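You operate a simulated robot arm through the tools that you are given. There is no shell and no other tool. Be economical: measure what you need, move in short steps, check, and stop when the job is done.

You run a simulated robot arm. Do the job below in one go: nothing can be reset, and whatever is moved stays where it is left.

JOB
Take the vase and leave it on the dryer top.

The check looks at the end state, three seconds after you hand in, the way a careful person would. Anything else that was tipped, shoved, dropped, spilled or broken makes it a failure.

ROBOT AND FRAMES
A 6-joint arm with a two-finger parallel gripper, fixed in place. Base frame: the origin is at the foot of the arm, x ahead of it, y to its left, z up. Readings come in cm, rad, newtons and seconds.
With the tool pointing down near the work surface it reaches from about 14 to 58 cm from the base axis. Its first joint turns from -1.152 to 1.152 rad. Payload 2.1 kg.
The TCP is the grasp point between the finger pads, 3 cm short of the fingertips. In the tool frame z runs along the fingers and y along their closing line. Largest opening 9.4 cm; finger width 2.8, thickness 1; the body of the gripper, 5 by 9.6 cm, starts 5.5 cm behind the TCP.
Orientation is that of the tool frame in the base frame, as a unit quaternion [x, y, z, w]. With the fingers straight down and closing along the base's y, the tool's x points along the base's -x, its y along +y and its z along -z.

CONTROLS
- The arm moves only by the tool arm_command. Its argument "motion" is a list of rows, each a list of 3 entries, a list of its own where there are three numbers: the turn, a rotation vector about the base's x, y, z in degrees, then the shift along the base's x, y, z in cm, then the gripper command, from -1 (shut) to 1 (fully open), values between in proportion. In form: [[[wx, wy, wz], [x, y, z], hand], ...]. A call has 1 to 20 rows; each row shifts and turns the commanded pose from where the row before left it. Each row takes 0.2 s and may step no farther than 5 cm and 0.15 rad from the row before; otherwise, or with a gripper value out of range, the whole call is refused. Where a pose cannot be reached the arm comes as near as it can. A force on the tool above 40 N (or 10 N above the force at the start of the call, whichever is more), or a blocked arm, ends the call early, and 0.2 s more pass. Each finger travels about 7.2 cm/s and halts on what it meets, pressing with about 28 N; the grip force reading is that of the motor and also rises with nothing between the fingers. The clock runs only during rows and for 0.2 s after the last one: add rows that do not move to give the fingers time. The reply holds the time, the measured pose of the TCP, the force on the tool along the base axes, the opening and the grip force, in the units named above and with some noise.
- Cameras (640 x 400 px; columns grow to the right, rows downward): "scene" is fixed at [-0.12, -35.91, 46.7]; the picture's right is [1.00, 0.00, 0.00], its down [0.00, -0.73, -0.68] and it looks along [-0.00, 0.68, -0.73] (base axes); focal length 214 px, centre (320, 200). "wrist" rides on the gripper at [7.6, 1.4, -10.3] in the tool frame; the picture's right is [-0.18, 0.98, 0.00], its down [-0.75, -0.14, -0.64] and it looks along [-0.63, -0.12, 0.77] (tool axes); focal length 243 px, centre (320, 200). There is no depth. A picture from a camera that has moved, and an enlarged one, comes with that camera's place and axes in the base frame and with its lens.
- snapshot(camera): a new picture of that camera. No time passes.
- zoom(camera, box): a new picture of the part [left, top, right, bottom] of that camera's present view, enlarged. No time passes.
- job_done(): hands the job in; it is judged then, once.

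Go step by step. Nothing tells you positions but the pictures and the camera data: compare them with the known pose of the tool, close in by small moves and look again before you grip or let go. The budget is 90 turns and 36 pictures, counting those below and the enlarged ones. Unless the task says otherwise, let go and move clear before handing in, and close with one line.

The tools are called after "Emit:" as a command line: name --argument value ..., lists and objects as JSON in quotes. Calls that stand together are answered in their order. arm_command: Moves the arm, as the interface text tells. Its arguments: {"type":"object","properties":{"motion":{"type":"array","items":{"type":"array"}}},"required":["motion"]} The other tools are called the same way: snapshot (camera) takes a picture; zoom (camera, box) takes an enlarged picture of a part of a camera's view; job_done () hands the job in.

At the start:

```text
clock: 0.0
eef_pos: [28.26, 2.37, 31.81]
ee_rot: [0.0, 1.0, 0.001, 0.001]
contact_force: [0.4, 0.4, 0.2]
grip_width: 9.37
grip_force: 0.0
```

scene: 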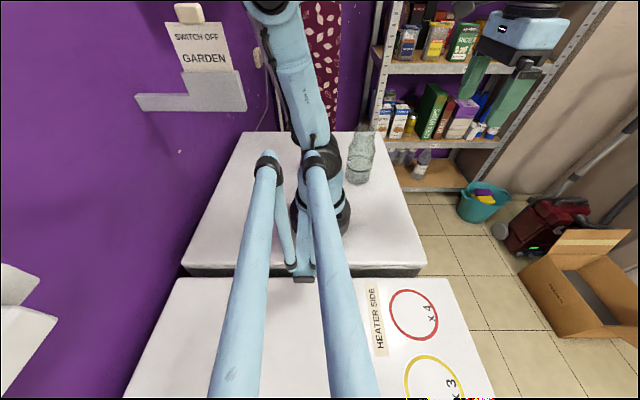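
wrist: 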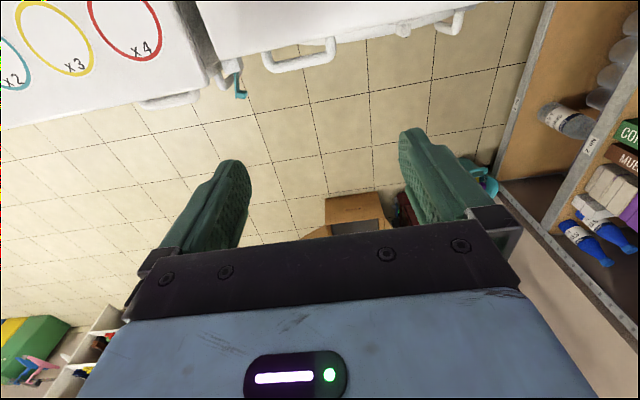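

I see a glass vase right beside the arm's base on a white appliance top, and a second white appliance nearer the camera. I'll enlarge these to identify the vase and the dryer.

Emit:
zoom --camera "scene" --box '[300, 100, 460, 200]'

Emit:
zoom --camera "scene" --box '[120, 200, 520, 400]'

Emit:
zoom --camera "wrist" --box '[0, 0, 320, 200]'

```text
4.00 times, centred on (380, 150) of scene
camera zoom: at [-0.12, -35.91, 46.7], right [1.0, 0.0, 0.0], down [0.0, -0.73, -0.68], along [0.0, 0.68, -0.73], focal length 858 px, centre (80, 400)
```

zoom: 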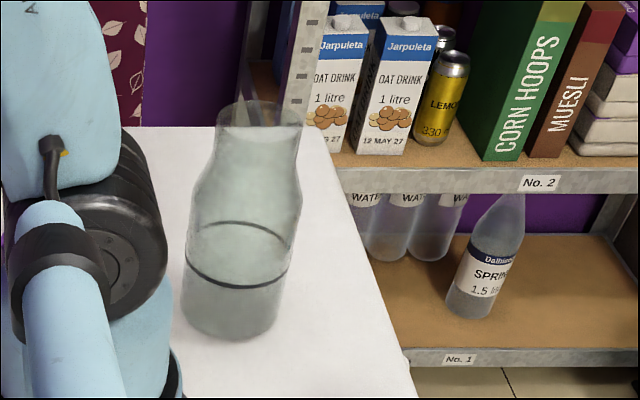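

```text
1.60 times, centred on (320, 300) of scene
camera zoom: at [-0.12, -35.91, 46.7], right [1.0, 0.0, 0.0], down [0.0, -0.73, -0.68], along [0.0, 0.68, -0.73], focal length 343 px, centre (320, 40)
```

zoom: 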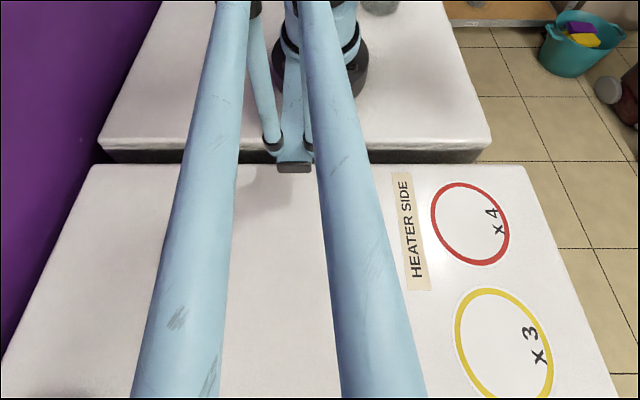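

```text
2.00 times, centred on (160, 100) of wrist
camera zoom: at [20.71, 3.82, 42.1], right [0.18, 0.98, 0.0], down [0.75, -0.14, 0.64], along [0.63, -0.12, -0.77], focal length 485 px, centre (640, 400)
```

zoom: 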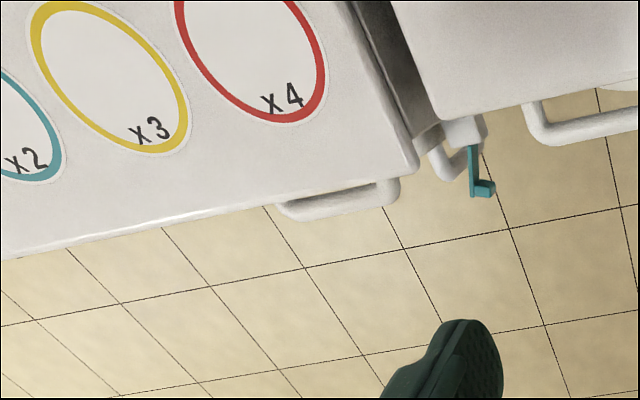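

The vase (about 18 cm tall, base near (12, 16.5)) stands on the appliance the arm is on. A second appliance is at y below -15. Before choosing I want to see their fronts, so I'll move the hand out and turn the wrist camera to look back.

Emit:
arm_command --motion '[[[0, 0, -8.5], [1, 0, 0], 1], [[0, 0, -8.5], [1, 0, 0], 1], [[0, 0, -8.5], [1, 0, 0], 1], [[0, 0, -8.5], [1, 0, 0], 1], [[0, 0, -8.5], [1, 0, 0], 1], [[0, 0, -8.5], [1, 0, 0], 1], [[0, 0, -8.5], [1, 0, 0], 1], [[0, 0, -8.5], [1, 0, 0], 1], [[0, 0, -8.5], [1, 0, 0], 1], [[0, 0, -8.5], [1, 0, 0], 1], [[0, 0, -8.5], [1, 0, 0], 1], [[0, 0, -8.5], [1, 0, 0], 1], [[0, 0, -8.5], [1, 0, 0], 1], [[0, 0, -8.5], [1, 0, 0], 1], [[0, 0, -8.5], [1, 0, 0], 1]]'

Emit:
snapshot --camera "wrist"

```text
clock: 3.2
eef_pos: [43.24, 2.48, 31.83]
ee_rot: [0.897, 0.441, 0.0, 0.0]
contact_force: [-0.5, -0.5, 0.1]
grip_width: 9.39
grip_force: 0.0
```

```text
30 pictures are left
camera wrist: at [49.15, 7.63, 42.1], right [0.67, -0.75, 0.0], down [-0.57, -0.51, 0.64], along [-0.48, -0.43, -0.77], focal length 243 px, centre (320, 200)
```

wrist: 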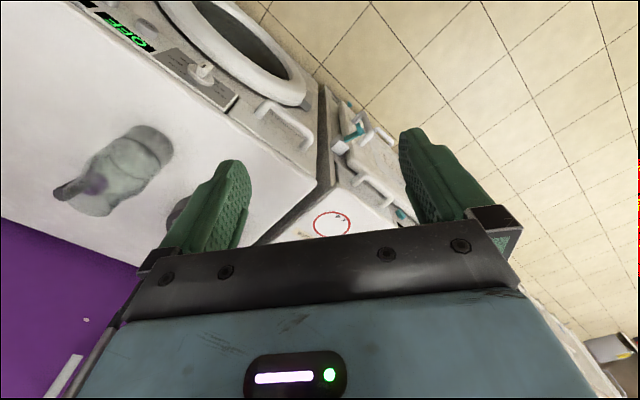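

The machine under the arm has a round door, a knob and a display. The other has a different front, so I'll enlarge both.

Emit:
zoom --camera "wrist" --box '[70, 0, 330, 162]'

Emit:
zoom --camera "wrist" --box '[250, 90, 430, 240]'

```text
2.46 times, centred on (200, 81) of wrist
camera zoom: at [49.15, 7.63, 42.1], right [0.67, -0.75, 0.0], down [-0.57, -0.51, 0.64], along [-0.48, -0.43, -0.77], focal length 597 px, centre (615, 493)
```

zoom: 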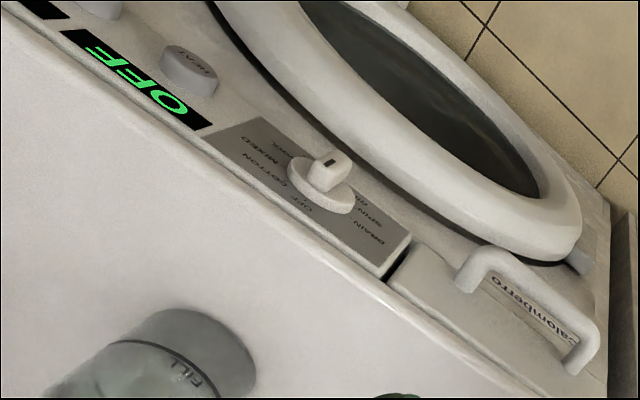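

```text
2.67 times, centred on (340, 165) of wrist
camera zoom: at [49.15, 7.63, 42.1], right [0.67, -0.75, 0.0], down [-0.57, -0.51, 0.64], along [-0.48, -0.43, -0.77], focal length 647 px, centre (267, 293)
```

zoom: 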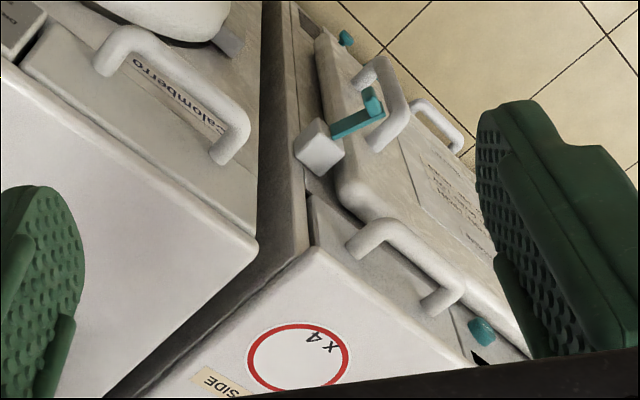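

The machine under the arm is a washer (COTTON / SPIN / DRAIN programmes), so the other one, with the heater side, is the dryer. I'll turn back to the starting orientation and hover high above the vase.

Emit:
arm_command --motion '[[[0, 0, 8.5], [-2, 0.93, 0], 1], [[0, 0, 8.5], [-2, 0.93, 0], 1], [[0, 0, 8.5], [-2, 0.93, 0], 1], [[0, 0, 8.5], [-2, 0.93, 0], 1], [[0, 0, 8.5], [-2, 0.93, 0], 1], [[0, 0, 8.5], [-2, 0.93, 0], 1], [[0, 0, 8.5], [-2, 0.93, 0], 1], [[0, 0, 8.5], [-2, 0.93, 0], 1], [[0, 0, 8.5], [-2, 0.93, 0], 1], [[0, 0, 8.5], [-2, 0.93, 0], 1], [[0, 0, 8.5], [-2, 0.93, 0], 1], [[0, 0, 8.5], [-2, 0.93, 0], 1], [[0, 0, 8.5], [-2, 0.93, 0], 1], [[0, 0, 8.5], [-2, 0.93, 0], 1], [[0, 0, 8.5], [-2, 0.93, 0], 1]]'

Emit:
snapshot --camera "wrist"

Emit:
snapshot --camera "scene"

```text
clock: 6.4
eef_pos: [13.41, 16.16, 31.79]
ee_rot: [-0.001, 1.0, 0.0, 0.001]
contact_force: [-0.3, -0.2, -0.2]
grip_width: 9.41
grip_force: 0.1
```

```text
27 pictures are left
camera wrist: at [5.84, 17.58, 42.01], right [0.18, 0.98, 0.0], down [0.75, -0.14, 0.64], along [0.63, -0.12, -0.77], focal length 243 px, centre (320, 200)
```

wrist: 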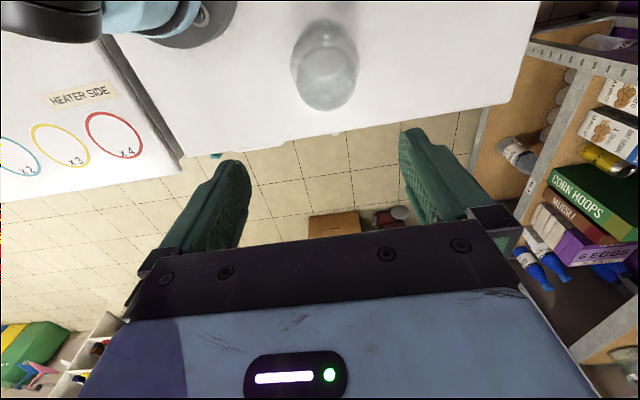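

```text
26 pictures are left
```

scene: 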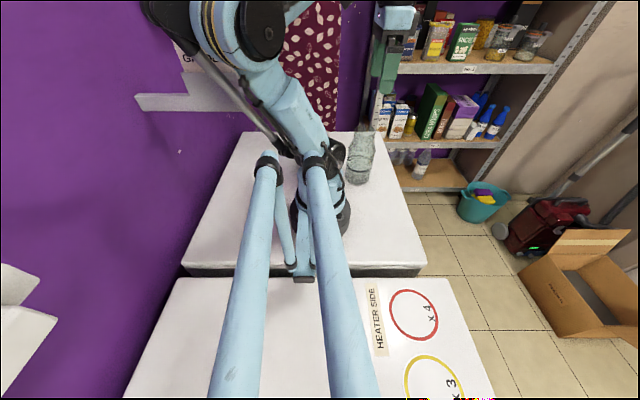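

The hand is above the vase region; I'll enlarge the vase in both views to measure its axis and its shape.

Emit:
zoom --camera "wrist" --box '[250, 0, 410, 120]'

Emit:
zoom --camera "scene" --box '[330, 120, 394, 190]'

```text
3.33 times, centred on (330, 60) of wrist
camera zoom: at [5.84, 17.58, 42.01], right [0.18, 0.98, 0.0], down [0.75, -0.14, 0.64], along [0.63, -0.12, -0.77], focal length 809 px, centre (287, 667)
```

zoom: 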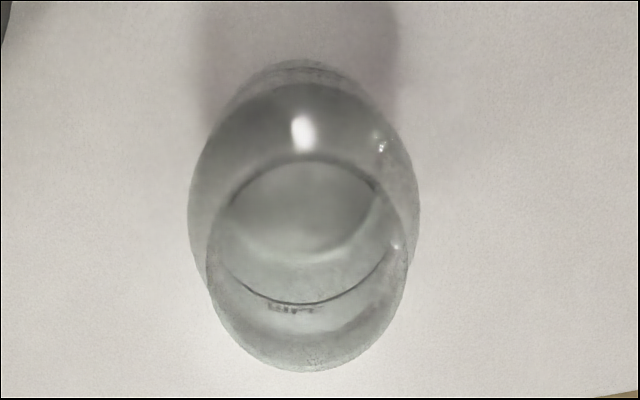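

```text
5.71 times, centred on (362, 155) of scene
camera zoom: at [-0.12, -35.91, 46.7], right [1.0, 0.0, 0.0], down [0.0, -0.73, -0.68], along [0.0, 0.68, -0.73], focal length 1226 px, centre (80, 457)
```

zoom: 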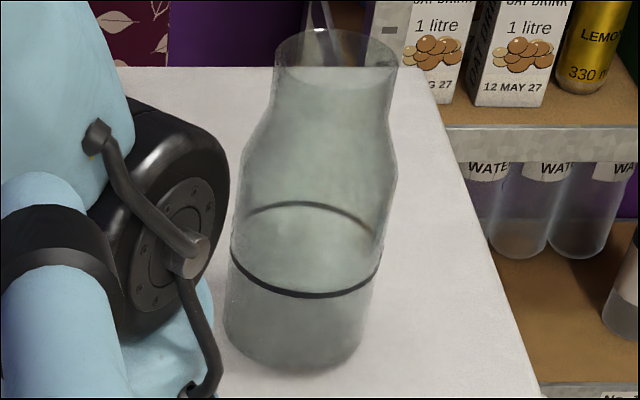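

The vase axis is near (11.9, 17.1), its rim at z ≈ 17.7 and about 5.7 cm across. Its neck is about 5.5 cm at z ≈ 15–17, and the body is about 8 cm. I'll centre over it, stop just above the rim and check.

Emit:
arm_command --motion '[[[0, 0, 0], [-0.75, 0.47, 0], 1], [[0, 0, 0], [-0.76, 0.47, 0], 1], [[0, 0, 0], [0, 0, -2.5], 1], [[0, 0, 0], [0, 0, -2.5], 1], [[0, 0, 0], [0, 0, -2.5], 1], [[0, 0, 0], [0, 0, -1.8], 1], [[0, 0, 0], [0, 0, 0], 1]]'

Emit:
snapshot --camera "wrist"

Emit:
zoom --camera "scene" --box '[310, 80, 438, 190]'

```text
clock: 8.0
eef_pos: [11.85, 17.02, 22.59]
ee_rot: [0.0, 1.0, -0.001, 0.0]
contact_force: [-0.7, 0.4, 0.1]
grip_width: 9.42
grip_force: 0.1
```

```text
23 pictures are left
camera wrist: at [4.31, 18.39, 32.77], right [0.18, 0.98, 0.0], down [0.75, -0.14, 0.64], along [0.63, -0.12, -0.77], focal length 243 px, centre (320, 200)
```

wrist: 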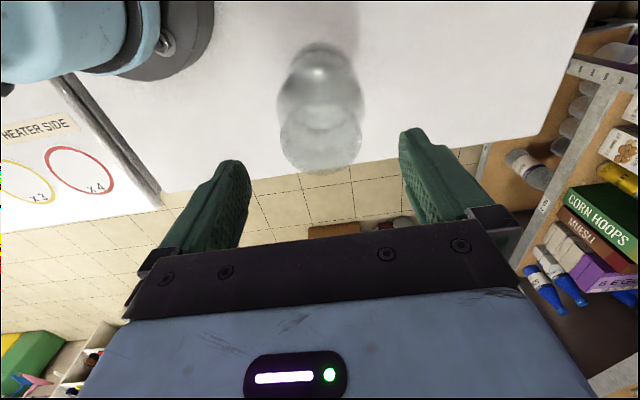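

```text
3.64 times, centred on (374, 135) of scene
camera zoom: at [-0.12, -35.91, 46.7], right [1.0, 0.0, 0.0], down [0.0, -0.73, -0.68], along [0.0, 0.68, -0.73], focal length 780 px, centre (124, 436)
```

zoom: 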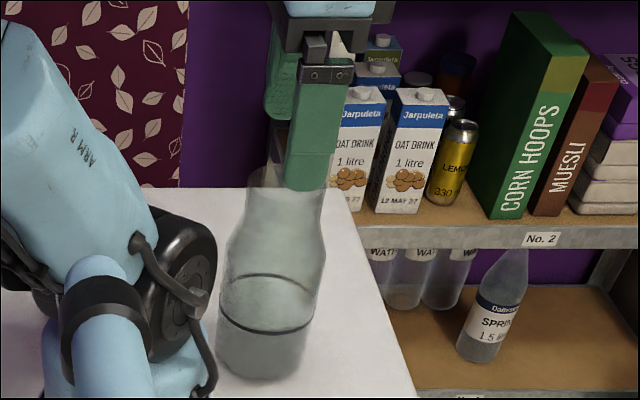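

The hand is just above the rim, and I'll enlarge the wrist view to refine the rim centre.

Emit:
zoom --camera "wrist" --box '[240, 30, 400, 190]'

```text
2.50 times, centred on (320, 110) of wrist
camera zoom: at [4.31, 18.39, 32.77], right [0.18, 0.98, 0.0], down [0.75, -0.14, 0.64], along [0.63, -0.12, -0.77], focal length 606 px, centre (320, 425)
```

zoom: 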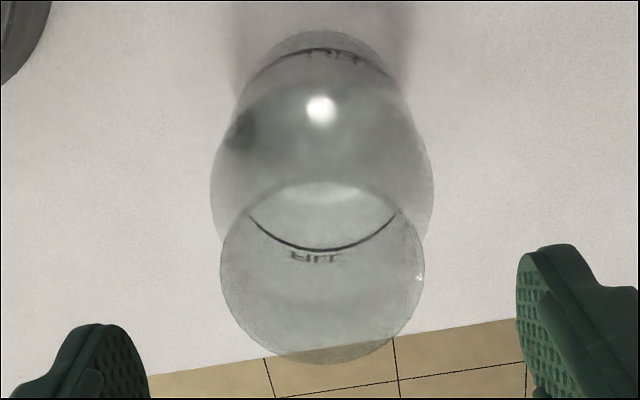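

The rim centre is about (11.7, 17.05), which matches the TCP, so I'll descend to neck height with the fingers open.

Emit:
arm_command --motion '[[[0, 0, 0], [0, 0, -1.5], 1], [[0, 0, 0], [0, 0, -1.5], 1], [[0, 0, 0], [0, 0, -1.2], 1], [[0, 0, 0], [0, 0, -0.8], 1], [[0, 0, 0], [0, 0, 0], 1]]'

Emit:
zoom --camera "wrist" --box '[160, 0, 480, 260]'

Emit:
zoom --camera "scene" --box '[320, 90, 420, 190]'

```text
clock: 9.2
eef_pos: [11.93, 17.34, 17.66]
ee_rot: [-0.001, 1.0, 0.0, 0.001]
contact_force: [-0.6, -0.5, 0.2]
grip_width: 9.4
grip_force: 0.0
```

```text
1.54 times, centred on (320, 130) of wrist
camera zoom: at [4.31, 18.72, 27.93], right [0.18, 0.98, 0.0], down [0.75, -0.14, 0.64], along [0.63, -0.12, -0.77], focal length 373 px, centre (320, 308)
```

zoom: 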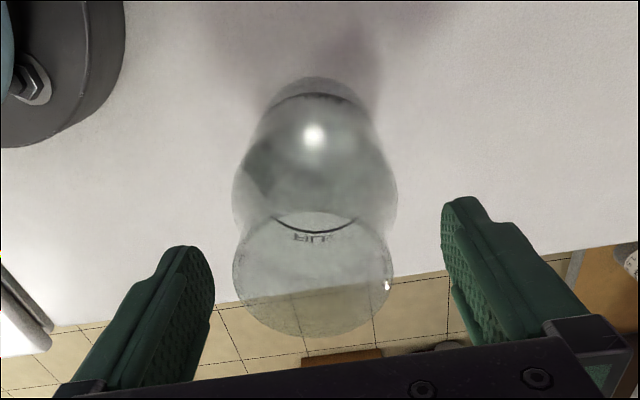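

```text
4.00 times, centred on (370, 140) of scene
camera zoom: at [-0.12, -35.91, 46.7], right [1.0, 0.0, 0.0], down [0.0, -0.73, -0.68], along [0.0, 0.68, -0.73], focal length 858 px, centre (120, 440)
```

zoom: 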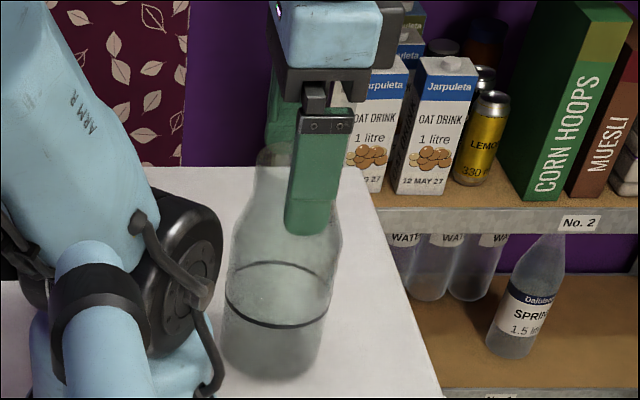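

The fingers straddle the neck and the rim reads near z ≈ 17. I'll lower a touch and close gradually.

Emit:
arm_command --motion '[[[0, 0, 0], [0, 0, -0.3], 1], [[0, 0, 0], [0, 0, 0], 0.6], [[0, 0, 0], [0, 0, 0], 0.4], [[0, 0, 0], [0, 0, 0], 0.25], [[0, 0, 0], [0, 0, 0], 0.15], [[0, 0, 0], [0, 0, 0], 0.05], [[0, 0, 0], [0, 0, 0], -0.2], [[0, 0, 0], [0, 0, 0], -1], [[0, 0, 0], [0, 0, 0], -1], [[0, 0, 0], [0, 0, 0], -1]]'

Emit:
zoom --camera "scene" --box '[320, 90, 420, 190]'

Emit:
zoom --camera "wrist" --box '[160, 0, 480, 260]'

```text
clock: 11.4
eef_pos: [11.84, 17.37, 17.34]
ee_rot: [0.0, 1.0, 0.0, 0.001]
contact_force: [0.6, -0.8, 13.2]
grip_width: 5.71
grip_force: 27.8
```

```text
4.00 times, centred on (370, 140) of scene
camera zoom: at [-0.12, -35.91, 46.7], right [1.0, 0.0, 0.0], down [0.0, -0.73, -0.68], along [0.0, 0.68, -0.73], focal length 858 px, centre (120, 440)
```

zoom: 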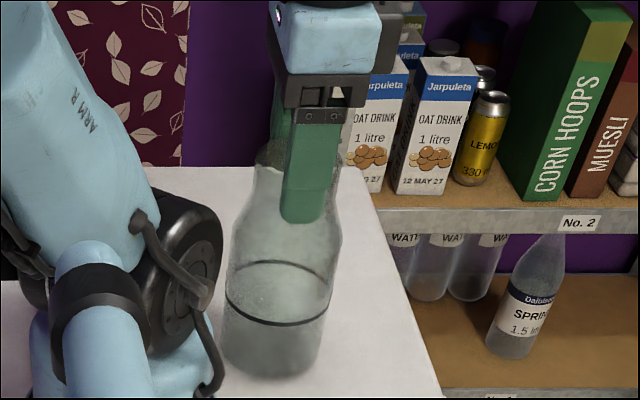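

```text
1.54 times, centred on (320, 130) of wrist
camera zoom: at [4.34, 18.73, 27.6], right [0.18, 0.98, 0.0], down [0.75, -0.14, 0.64], along [0.63, -0.12, -0.77], focal length 373 px, centre (320, 308)
```

zoom: 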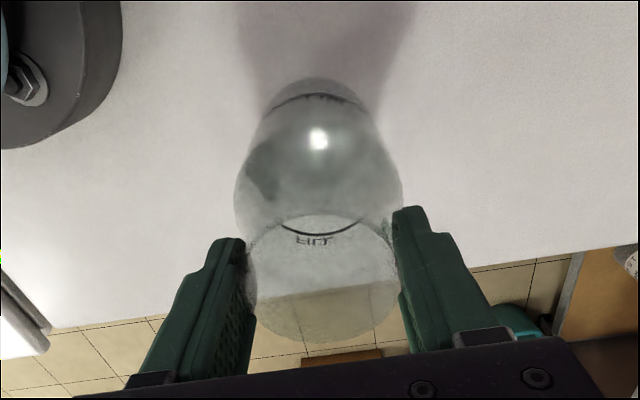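

The grip holds at 5.7 cm, with some upward push as the tips meet the shoulder. I'll lift slightly and check the force.

Emit:
arm_command --motion '[[[0, 0, 0], [0, 0, 0.3], -1], [[0, 0, 0], [0, 0, 0.3], -1], [[0, 0, 0], [0, 0, 0.4], -1], [[0, 0, 0], [0, 0, 0.5], -1], [[0, 0, 0], [0, 0, 0], -1]]'

Emit:
zoom --camera "scene" --box '[320, 90, 420, 190]'

```text
clock: 12.6
eef_pos: [11.67, 17.29, 18.73]
ee_rot: [0.0, 1.0, -0.001, 0.001]
contact_force: [-1.5, 0.2, -3.2]
grip_width: 5.5
grip_force: 28.0
```

```text
4.00 times, centred on (370, 140) of scene
camera zoom: at [-0.12, -35.91, 46.7], right [1.0, 0.0, 0.0], down [0.0, -0.73, -0.68], along [0.0, 0.68, -0.73], focal length 858 px, centre (120, 440)
```

zoom: 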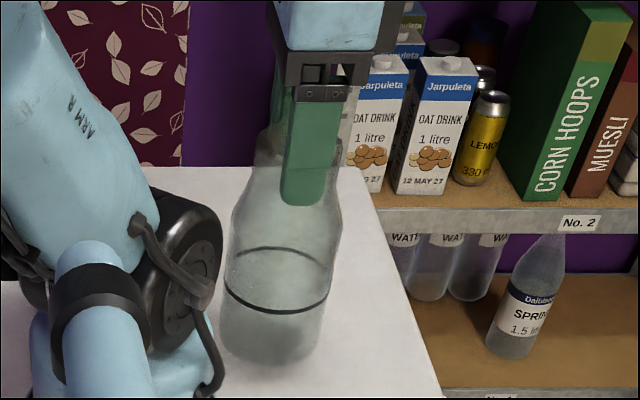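

The vase is lifted cleanly, weighs about 3 N and the grip holds. I'll raise it and carry it gently around the front of the arm.

Emit:
arm_command --motion '[[[0, 0, 0], [0, 0, 1], -1], [[0, 0, 0], [0, 0, 2], -1], [[0, 0, 0], [0, 0, 2], -1], [[0, 0, 0], [0, 0, 1], -1], [[0, 0, 0], [1, -0.6, 0], -1], [[0, 0, 0], [2, -1.2, 0], -1], [[0, 0, 0], [2, -1.2, 0], -1], [[0, 0, 0], [2, -1.2, 0], -1], [[0, 0, 0], [2, -1.2, 0], -1], [[0, 0, 0], [1.2, -1.6, 0], -1], [[0, 0, 0], [1, -2, 0], -1], [[0, 0, 0], [1, -2, 0], -1], [[0, 0, 0], [0.8, -2, 0], -1], [[0, 0, 0], [0, -2.2, 0], -1], [[0, 0, 0], [0, -2.2, 0], -1], [[0, 0, 0], [0, -2.2, 0], -1], [[0, 0, 0], [0, -1.2, 0], -1], [[0, 0, 0], [0, 0, 0], -1]]'

Emit:
snapshot --camera "wrist"

Emit:
snapshot --camera "scene"

```text
clock: 16.4
eef_pos: [24.67, -3.48, 24.64]
ee_rot: [0.0, 1.0, 0.0, 0.001]
contact_force: [-0.3, -0.4, -3.6]
grip_width: 5.49
grip_force: 28.2
```

```text
15 pictures are left
camera wrist: at [17.1, -2.16, 34.94], right [0.18, 0.98, 0.0], down [0.75, -0.14, 0.64], along [0.63, -0.12, -0.77], focal length 243 px, centre (320, 200)
```

wrist: 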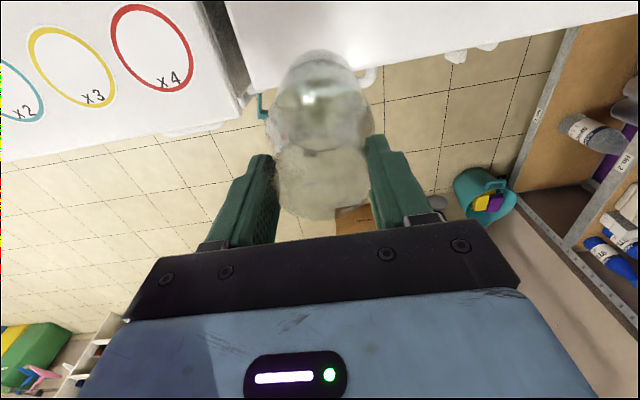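

```text
14 pictures are left
```

scene: 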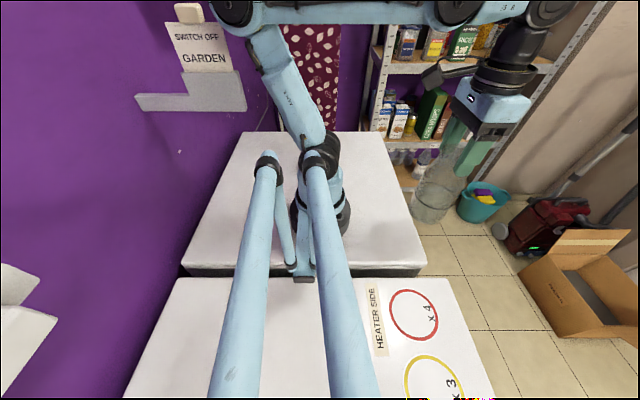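

The vase hangs level, and both views put the dryer top at z ≈ 0 with the red ring's centre near (18.5, -23.4). I'll carry the vase over that area, keeping it high.

Emit:
arm_command --motion '[[[0, 0, 0], [-0.3, -1, 0], -1], [[0, 0, 0], [-0.6, -1.9, 0], -1], [[0, 0, 0], [-0.6, -1.9, 0], -1], [[0, 0, 0], [-0.6, -1.9, 0], -1], [[0, 0, 0], [-0.6, -1.9, 0], -1], [[0, 0, 0], [-0.6, -1.9, 0], -1], [[0, 0, 0], [-0.6, -1.9, 0], -1], [[0, 0, 0], [-0.6, -1.9, 0], -1], [[0, 0, 0], [-0.6, -1.9, 0], -1], [[0, 0, 0], [-0.6, -1.9, 0], -1], [[0, 0, 0], [-0.5, -1.4, 0], -1], [[0, 0, 0], [0, 0, 0], -1]]'

Emit:
snapshot --camera "scene"

Emit:
snapshot --camera "wrist"

```text
clock: 19.0
eef_pos: [18.57, -22.96, 24.77]
ee_rot: [0.0, 1.0, 0.0, 0.0]
contact_force: [-0.5, -0.6, -3.6]
grip_width: 5.48
grip_force: 27.6
```

```text
13 pictures are left
```

scene: 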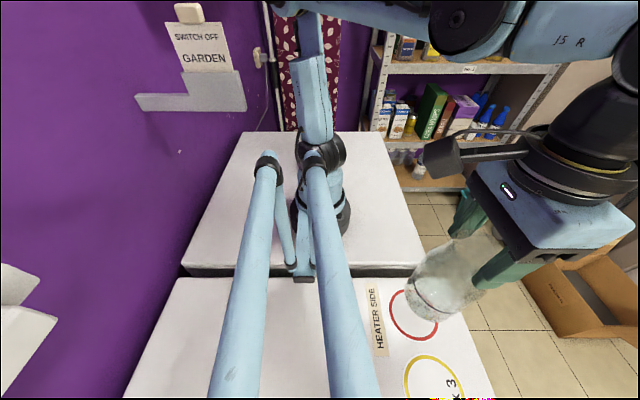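

```text
12 pictures are left
camera wrist: at [10.96, -21.64, 35.0], right [0.18, 0.98, 0.0], down [0.75, -0.14, 0.64], along [0.63, -0.12, -0.77], focal length 243 px, centre (320, 200)
```

wrist: 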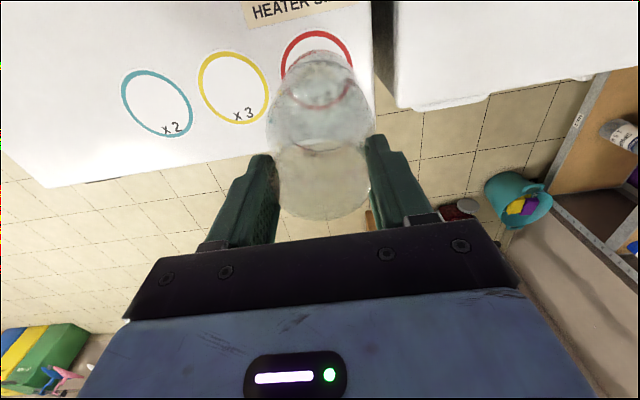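

The vase is over the red ring, well inside the dryer's edges. I'll lower it to just above the top.

Emit:
arm_command --motion '[[[0, 0, 0], [-0.4, 0, -1], -1], [[0, 0, 0], [-0.4, 0, -1.5], -1], [[0, 0, 0], [0, 0, -1.5], -1], [[0, 0, 0], [0, 0, -1.2], -1], [[0, 0, 0], [0, 0, -0.6], -1], [[0, 0, 0], [0, 0, 0], -1]]'

Emit:
zoom --camera "scene" --box '[340, 200, 600, 362]'

```text
clock: 20.4
eef_pos: [17.86, -23.04, 19.04]
ee_rot: [0.0, 1.0, 0.0, 0.0]
contact_force: [-0.4, 0.7, -3.2]
grip_width: 5.47
grip_force: 28.3
```

```text
2.46 times, centred on (470, 281) of scene
camera zoom: at [-0.12, -35.91, 46.7], right [1.0, 0.0, 0.0], down [0.0, -0.73, -0.68], along [0.0, 0.68, -0.73], focal length 528 px, centre (-49, 1)
```

zoom: 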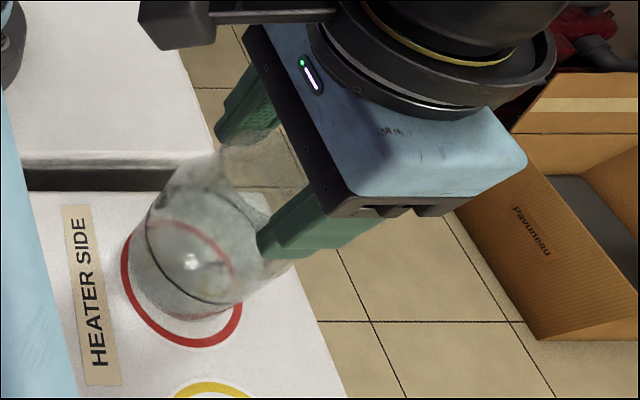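

The vase's base is about 1–1.5 cm above the surface. I'll lower slowly and watch the force.

Emit:
arm_command --motion '[[[0, 0, 0], [0, 0, -0.4], -1], [[0, 0, 0], [0, 0, -0.4], -1], [[0, 0, 0], [0, 0, -0.3], -1], [[0, 0, 0], [0, 0, 0], -1]]'

```text
clock: 21.4
eef_pos: [17.74, -23.04, 17.72]
ee_rot: [0.0, 1.0, 0.001, 0.0]
contact_force: [0.3, -0.2, -3.9]
grip_width: 5.49
grip_force: 27.9
```

There is no contact yet, since the full weight still hangs, so I'll go down in finer steps.

Emit:
arm_command --motion '[[[0, 0, 0], [0, 0, -0.2], -1], [[0, 0, 0], [0, 0, 0], -1]]'

Emit:
arm_command --motion '[[[0, 0, 0], [0, 0, -0.15], -1], [[0, 0, 0], [0, 0, 0], -1]]'

```text
clock: 22.0
eef_pos: [17.79, -22.94, 17.68]
ee_rot: [0.0, 1.0, 0.0, 0.001]
contact_force: [-0.2, -0.1, -3.7]
grip_width: 5.48
grip_force: 28.1
```

```text
clock: 22.6
eef_pos: [17.8, -23.04, 17.44]
ee_rot: [0.0, 1.0, 0.0, 0.001]
contact_force: [-0.4, 1.3, -3.8]
grip_width: 5.48
grip_force: 28.4
```

Still hanging free; I'll continue with small steps.

Emit:
arm_command --motion '[[[0, 0, 0], [0, 0, -0.15], -1], [[0, 0, 0], [0, 0, 0], -1]]'

Emit:
zoom --camera "scene" --box '[370, 250, 470, 350]'

```text
clock: 23.1
eef_pos: [17.69, -23.17, 17.59]
ee_rot: [0.0, 1.0, 0.001, -0.001]
contact_force: [-0.8, 1.3, 4.8]
grip_width: 5.46
grip_force: 28.3
stopped in row 2: the force on the tool passed its limit (the readings are from after the stop); the commanded pose is now the measured one
```

```text
4.00 times, centred on (420, 300) of scene
camera zoom: at [-0.12, -35.9, 46.7], right [1.0, 0.0, 0.0], down [0.0, -0.73, -0.68], along [0.0, 0.68, -0.73], focal length 858 px, centre (-80, -200)
```

zoom: 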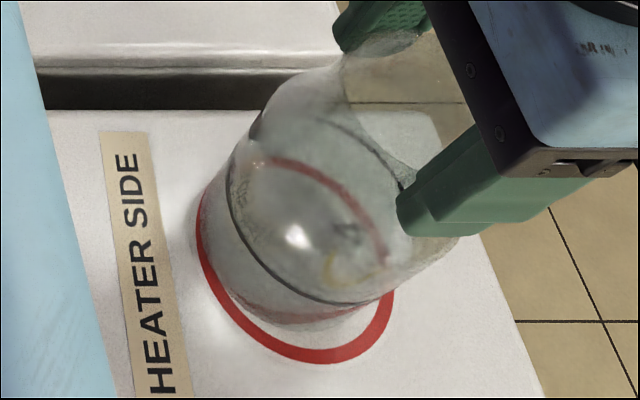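

The vase has touched down: the force flipped from -3.8 N to +4.8 N and the base sits inside the ring. I'll open the fingers gradually, staying in place.

Emit:
arm_command --motion '[[[0, 0, 0], [0, 0, 0], 0.15], [[0, 0, 0], [0, 0, 0], 0.2], [[0, 0, 0], [0, 0, 0], 0.3], [[0, 0, 0], [0, 0, 0], 0.5], [[0, 0, 0], [0, 0, 0], 0.8], [[0, 0, 0], [0, 0, 0], 1], [[0, 0, 0], [0, 0, 0], 1]]'

Emit:
snapshot --camera "wrist"

```text
clock: 24.7
eef_pos: [17.75, -23.08, 17.45]
ee_rot: [0.0, 1.0, 0.001, 0.0]
contact_force: [-0.2, 0.0, 0.0]
grip_width: 9.38
grip_force: 0.1
```

```text
9 pictures are left
camera wrist: at [10.2, -21.71, 27.73], right [0.18, 0.98, 0.0], down [0.75, -0.14, 0.64], along [0.63, -0.12, -0.77], focal length 243 px, centre (320, 200)
```

wrist: 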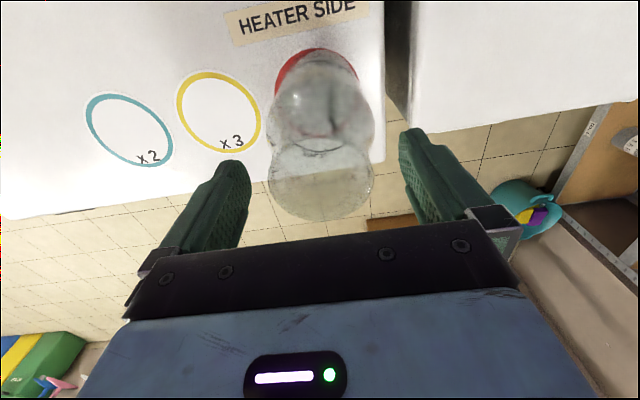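

The fingers are open with clear room around the vase. I'll rise straight up and move aside.

Emit:
arm_command --motion '[[[0, 0, 0], [0, 0, 1], 1], [[0, 0, 0], [0, 0, 2], 1], [[0, 0, 0], [0, 0, 2.5], 1], [[0, 0, 0], [0, 0, 2.5], 1], [[0, 0, 0], [0, 0, 2.5], 1], [[0, 0, 0], [0, 0, 2], 1], [[0, 0, 0], [0.5, 2, 0], 1], [[0, 0, 0], [0.7, 2.5, 0], 1], [[0, 0, 0], [0.7, 2.5, 0], 1], [[0, 0, 0], [0.7, 2.5, 0], 1], [[0, 0, 0], [0.7, 2.5, 0], 1], [[0, 0, 0], [0.7, 2.5, 0], 1], [[0, 0, 0], [0.5, 2.5, 0], 1], [[0, 0, 0], [0, 0, 0], 1]]'

Emit:
snapshot --camera "scene"

Emit:
zoom --camera "scene" --box '[350, 230, 480, 360]'

```text
clock: 27.7
eef_pos: [22.37, -6.09, 29.96]
ee_rot: [0.0, 1.0, 0.001, 0.0]
contact_force: [0.3, 0.5, -0.1]
grip_width: 9.42
grip_force: 0.1
```

```text
8 pictures are left
```

scene: 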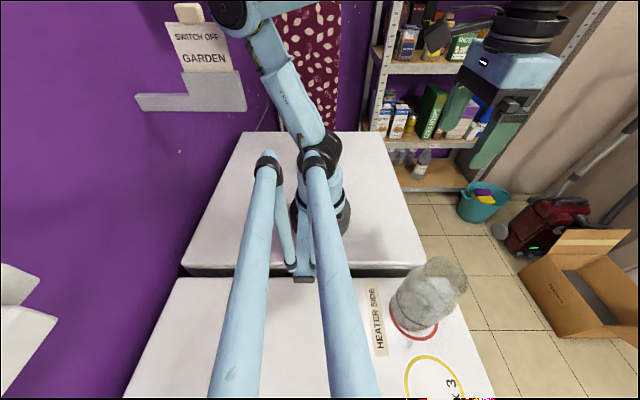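

```text
3.08 times, centred on (415, 295) of scene
camera zoom: at [-0.12, -35.91, 46.7], right [1.0, 0.0, 0.0], down [0.0, -0.73, -0.68], along [0.0, 0.68, -0.73], focal length 660 px, centre (28, -92)
```

zoom: 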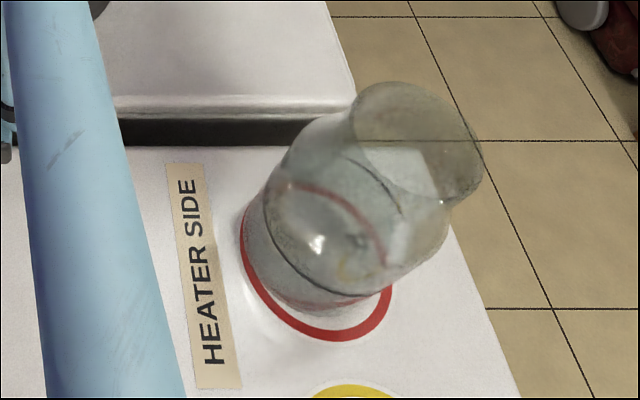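

The vase stands upright inside the red ring on the dryer top. The hand is clear and nothing else has moved, so I'm handing in.

Emit:
job_done

```text
The job is handed in.
```

The vase is standing upright on the dryer top, released, with the arm moved clear and nothing else disturbed.
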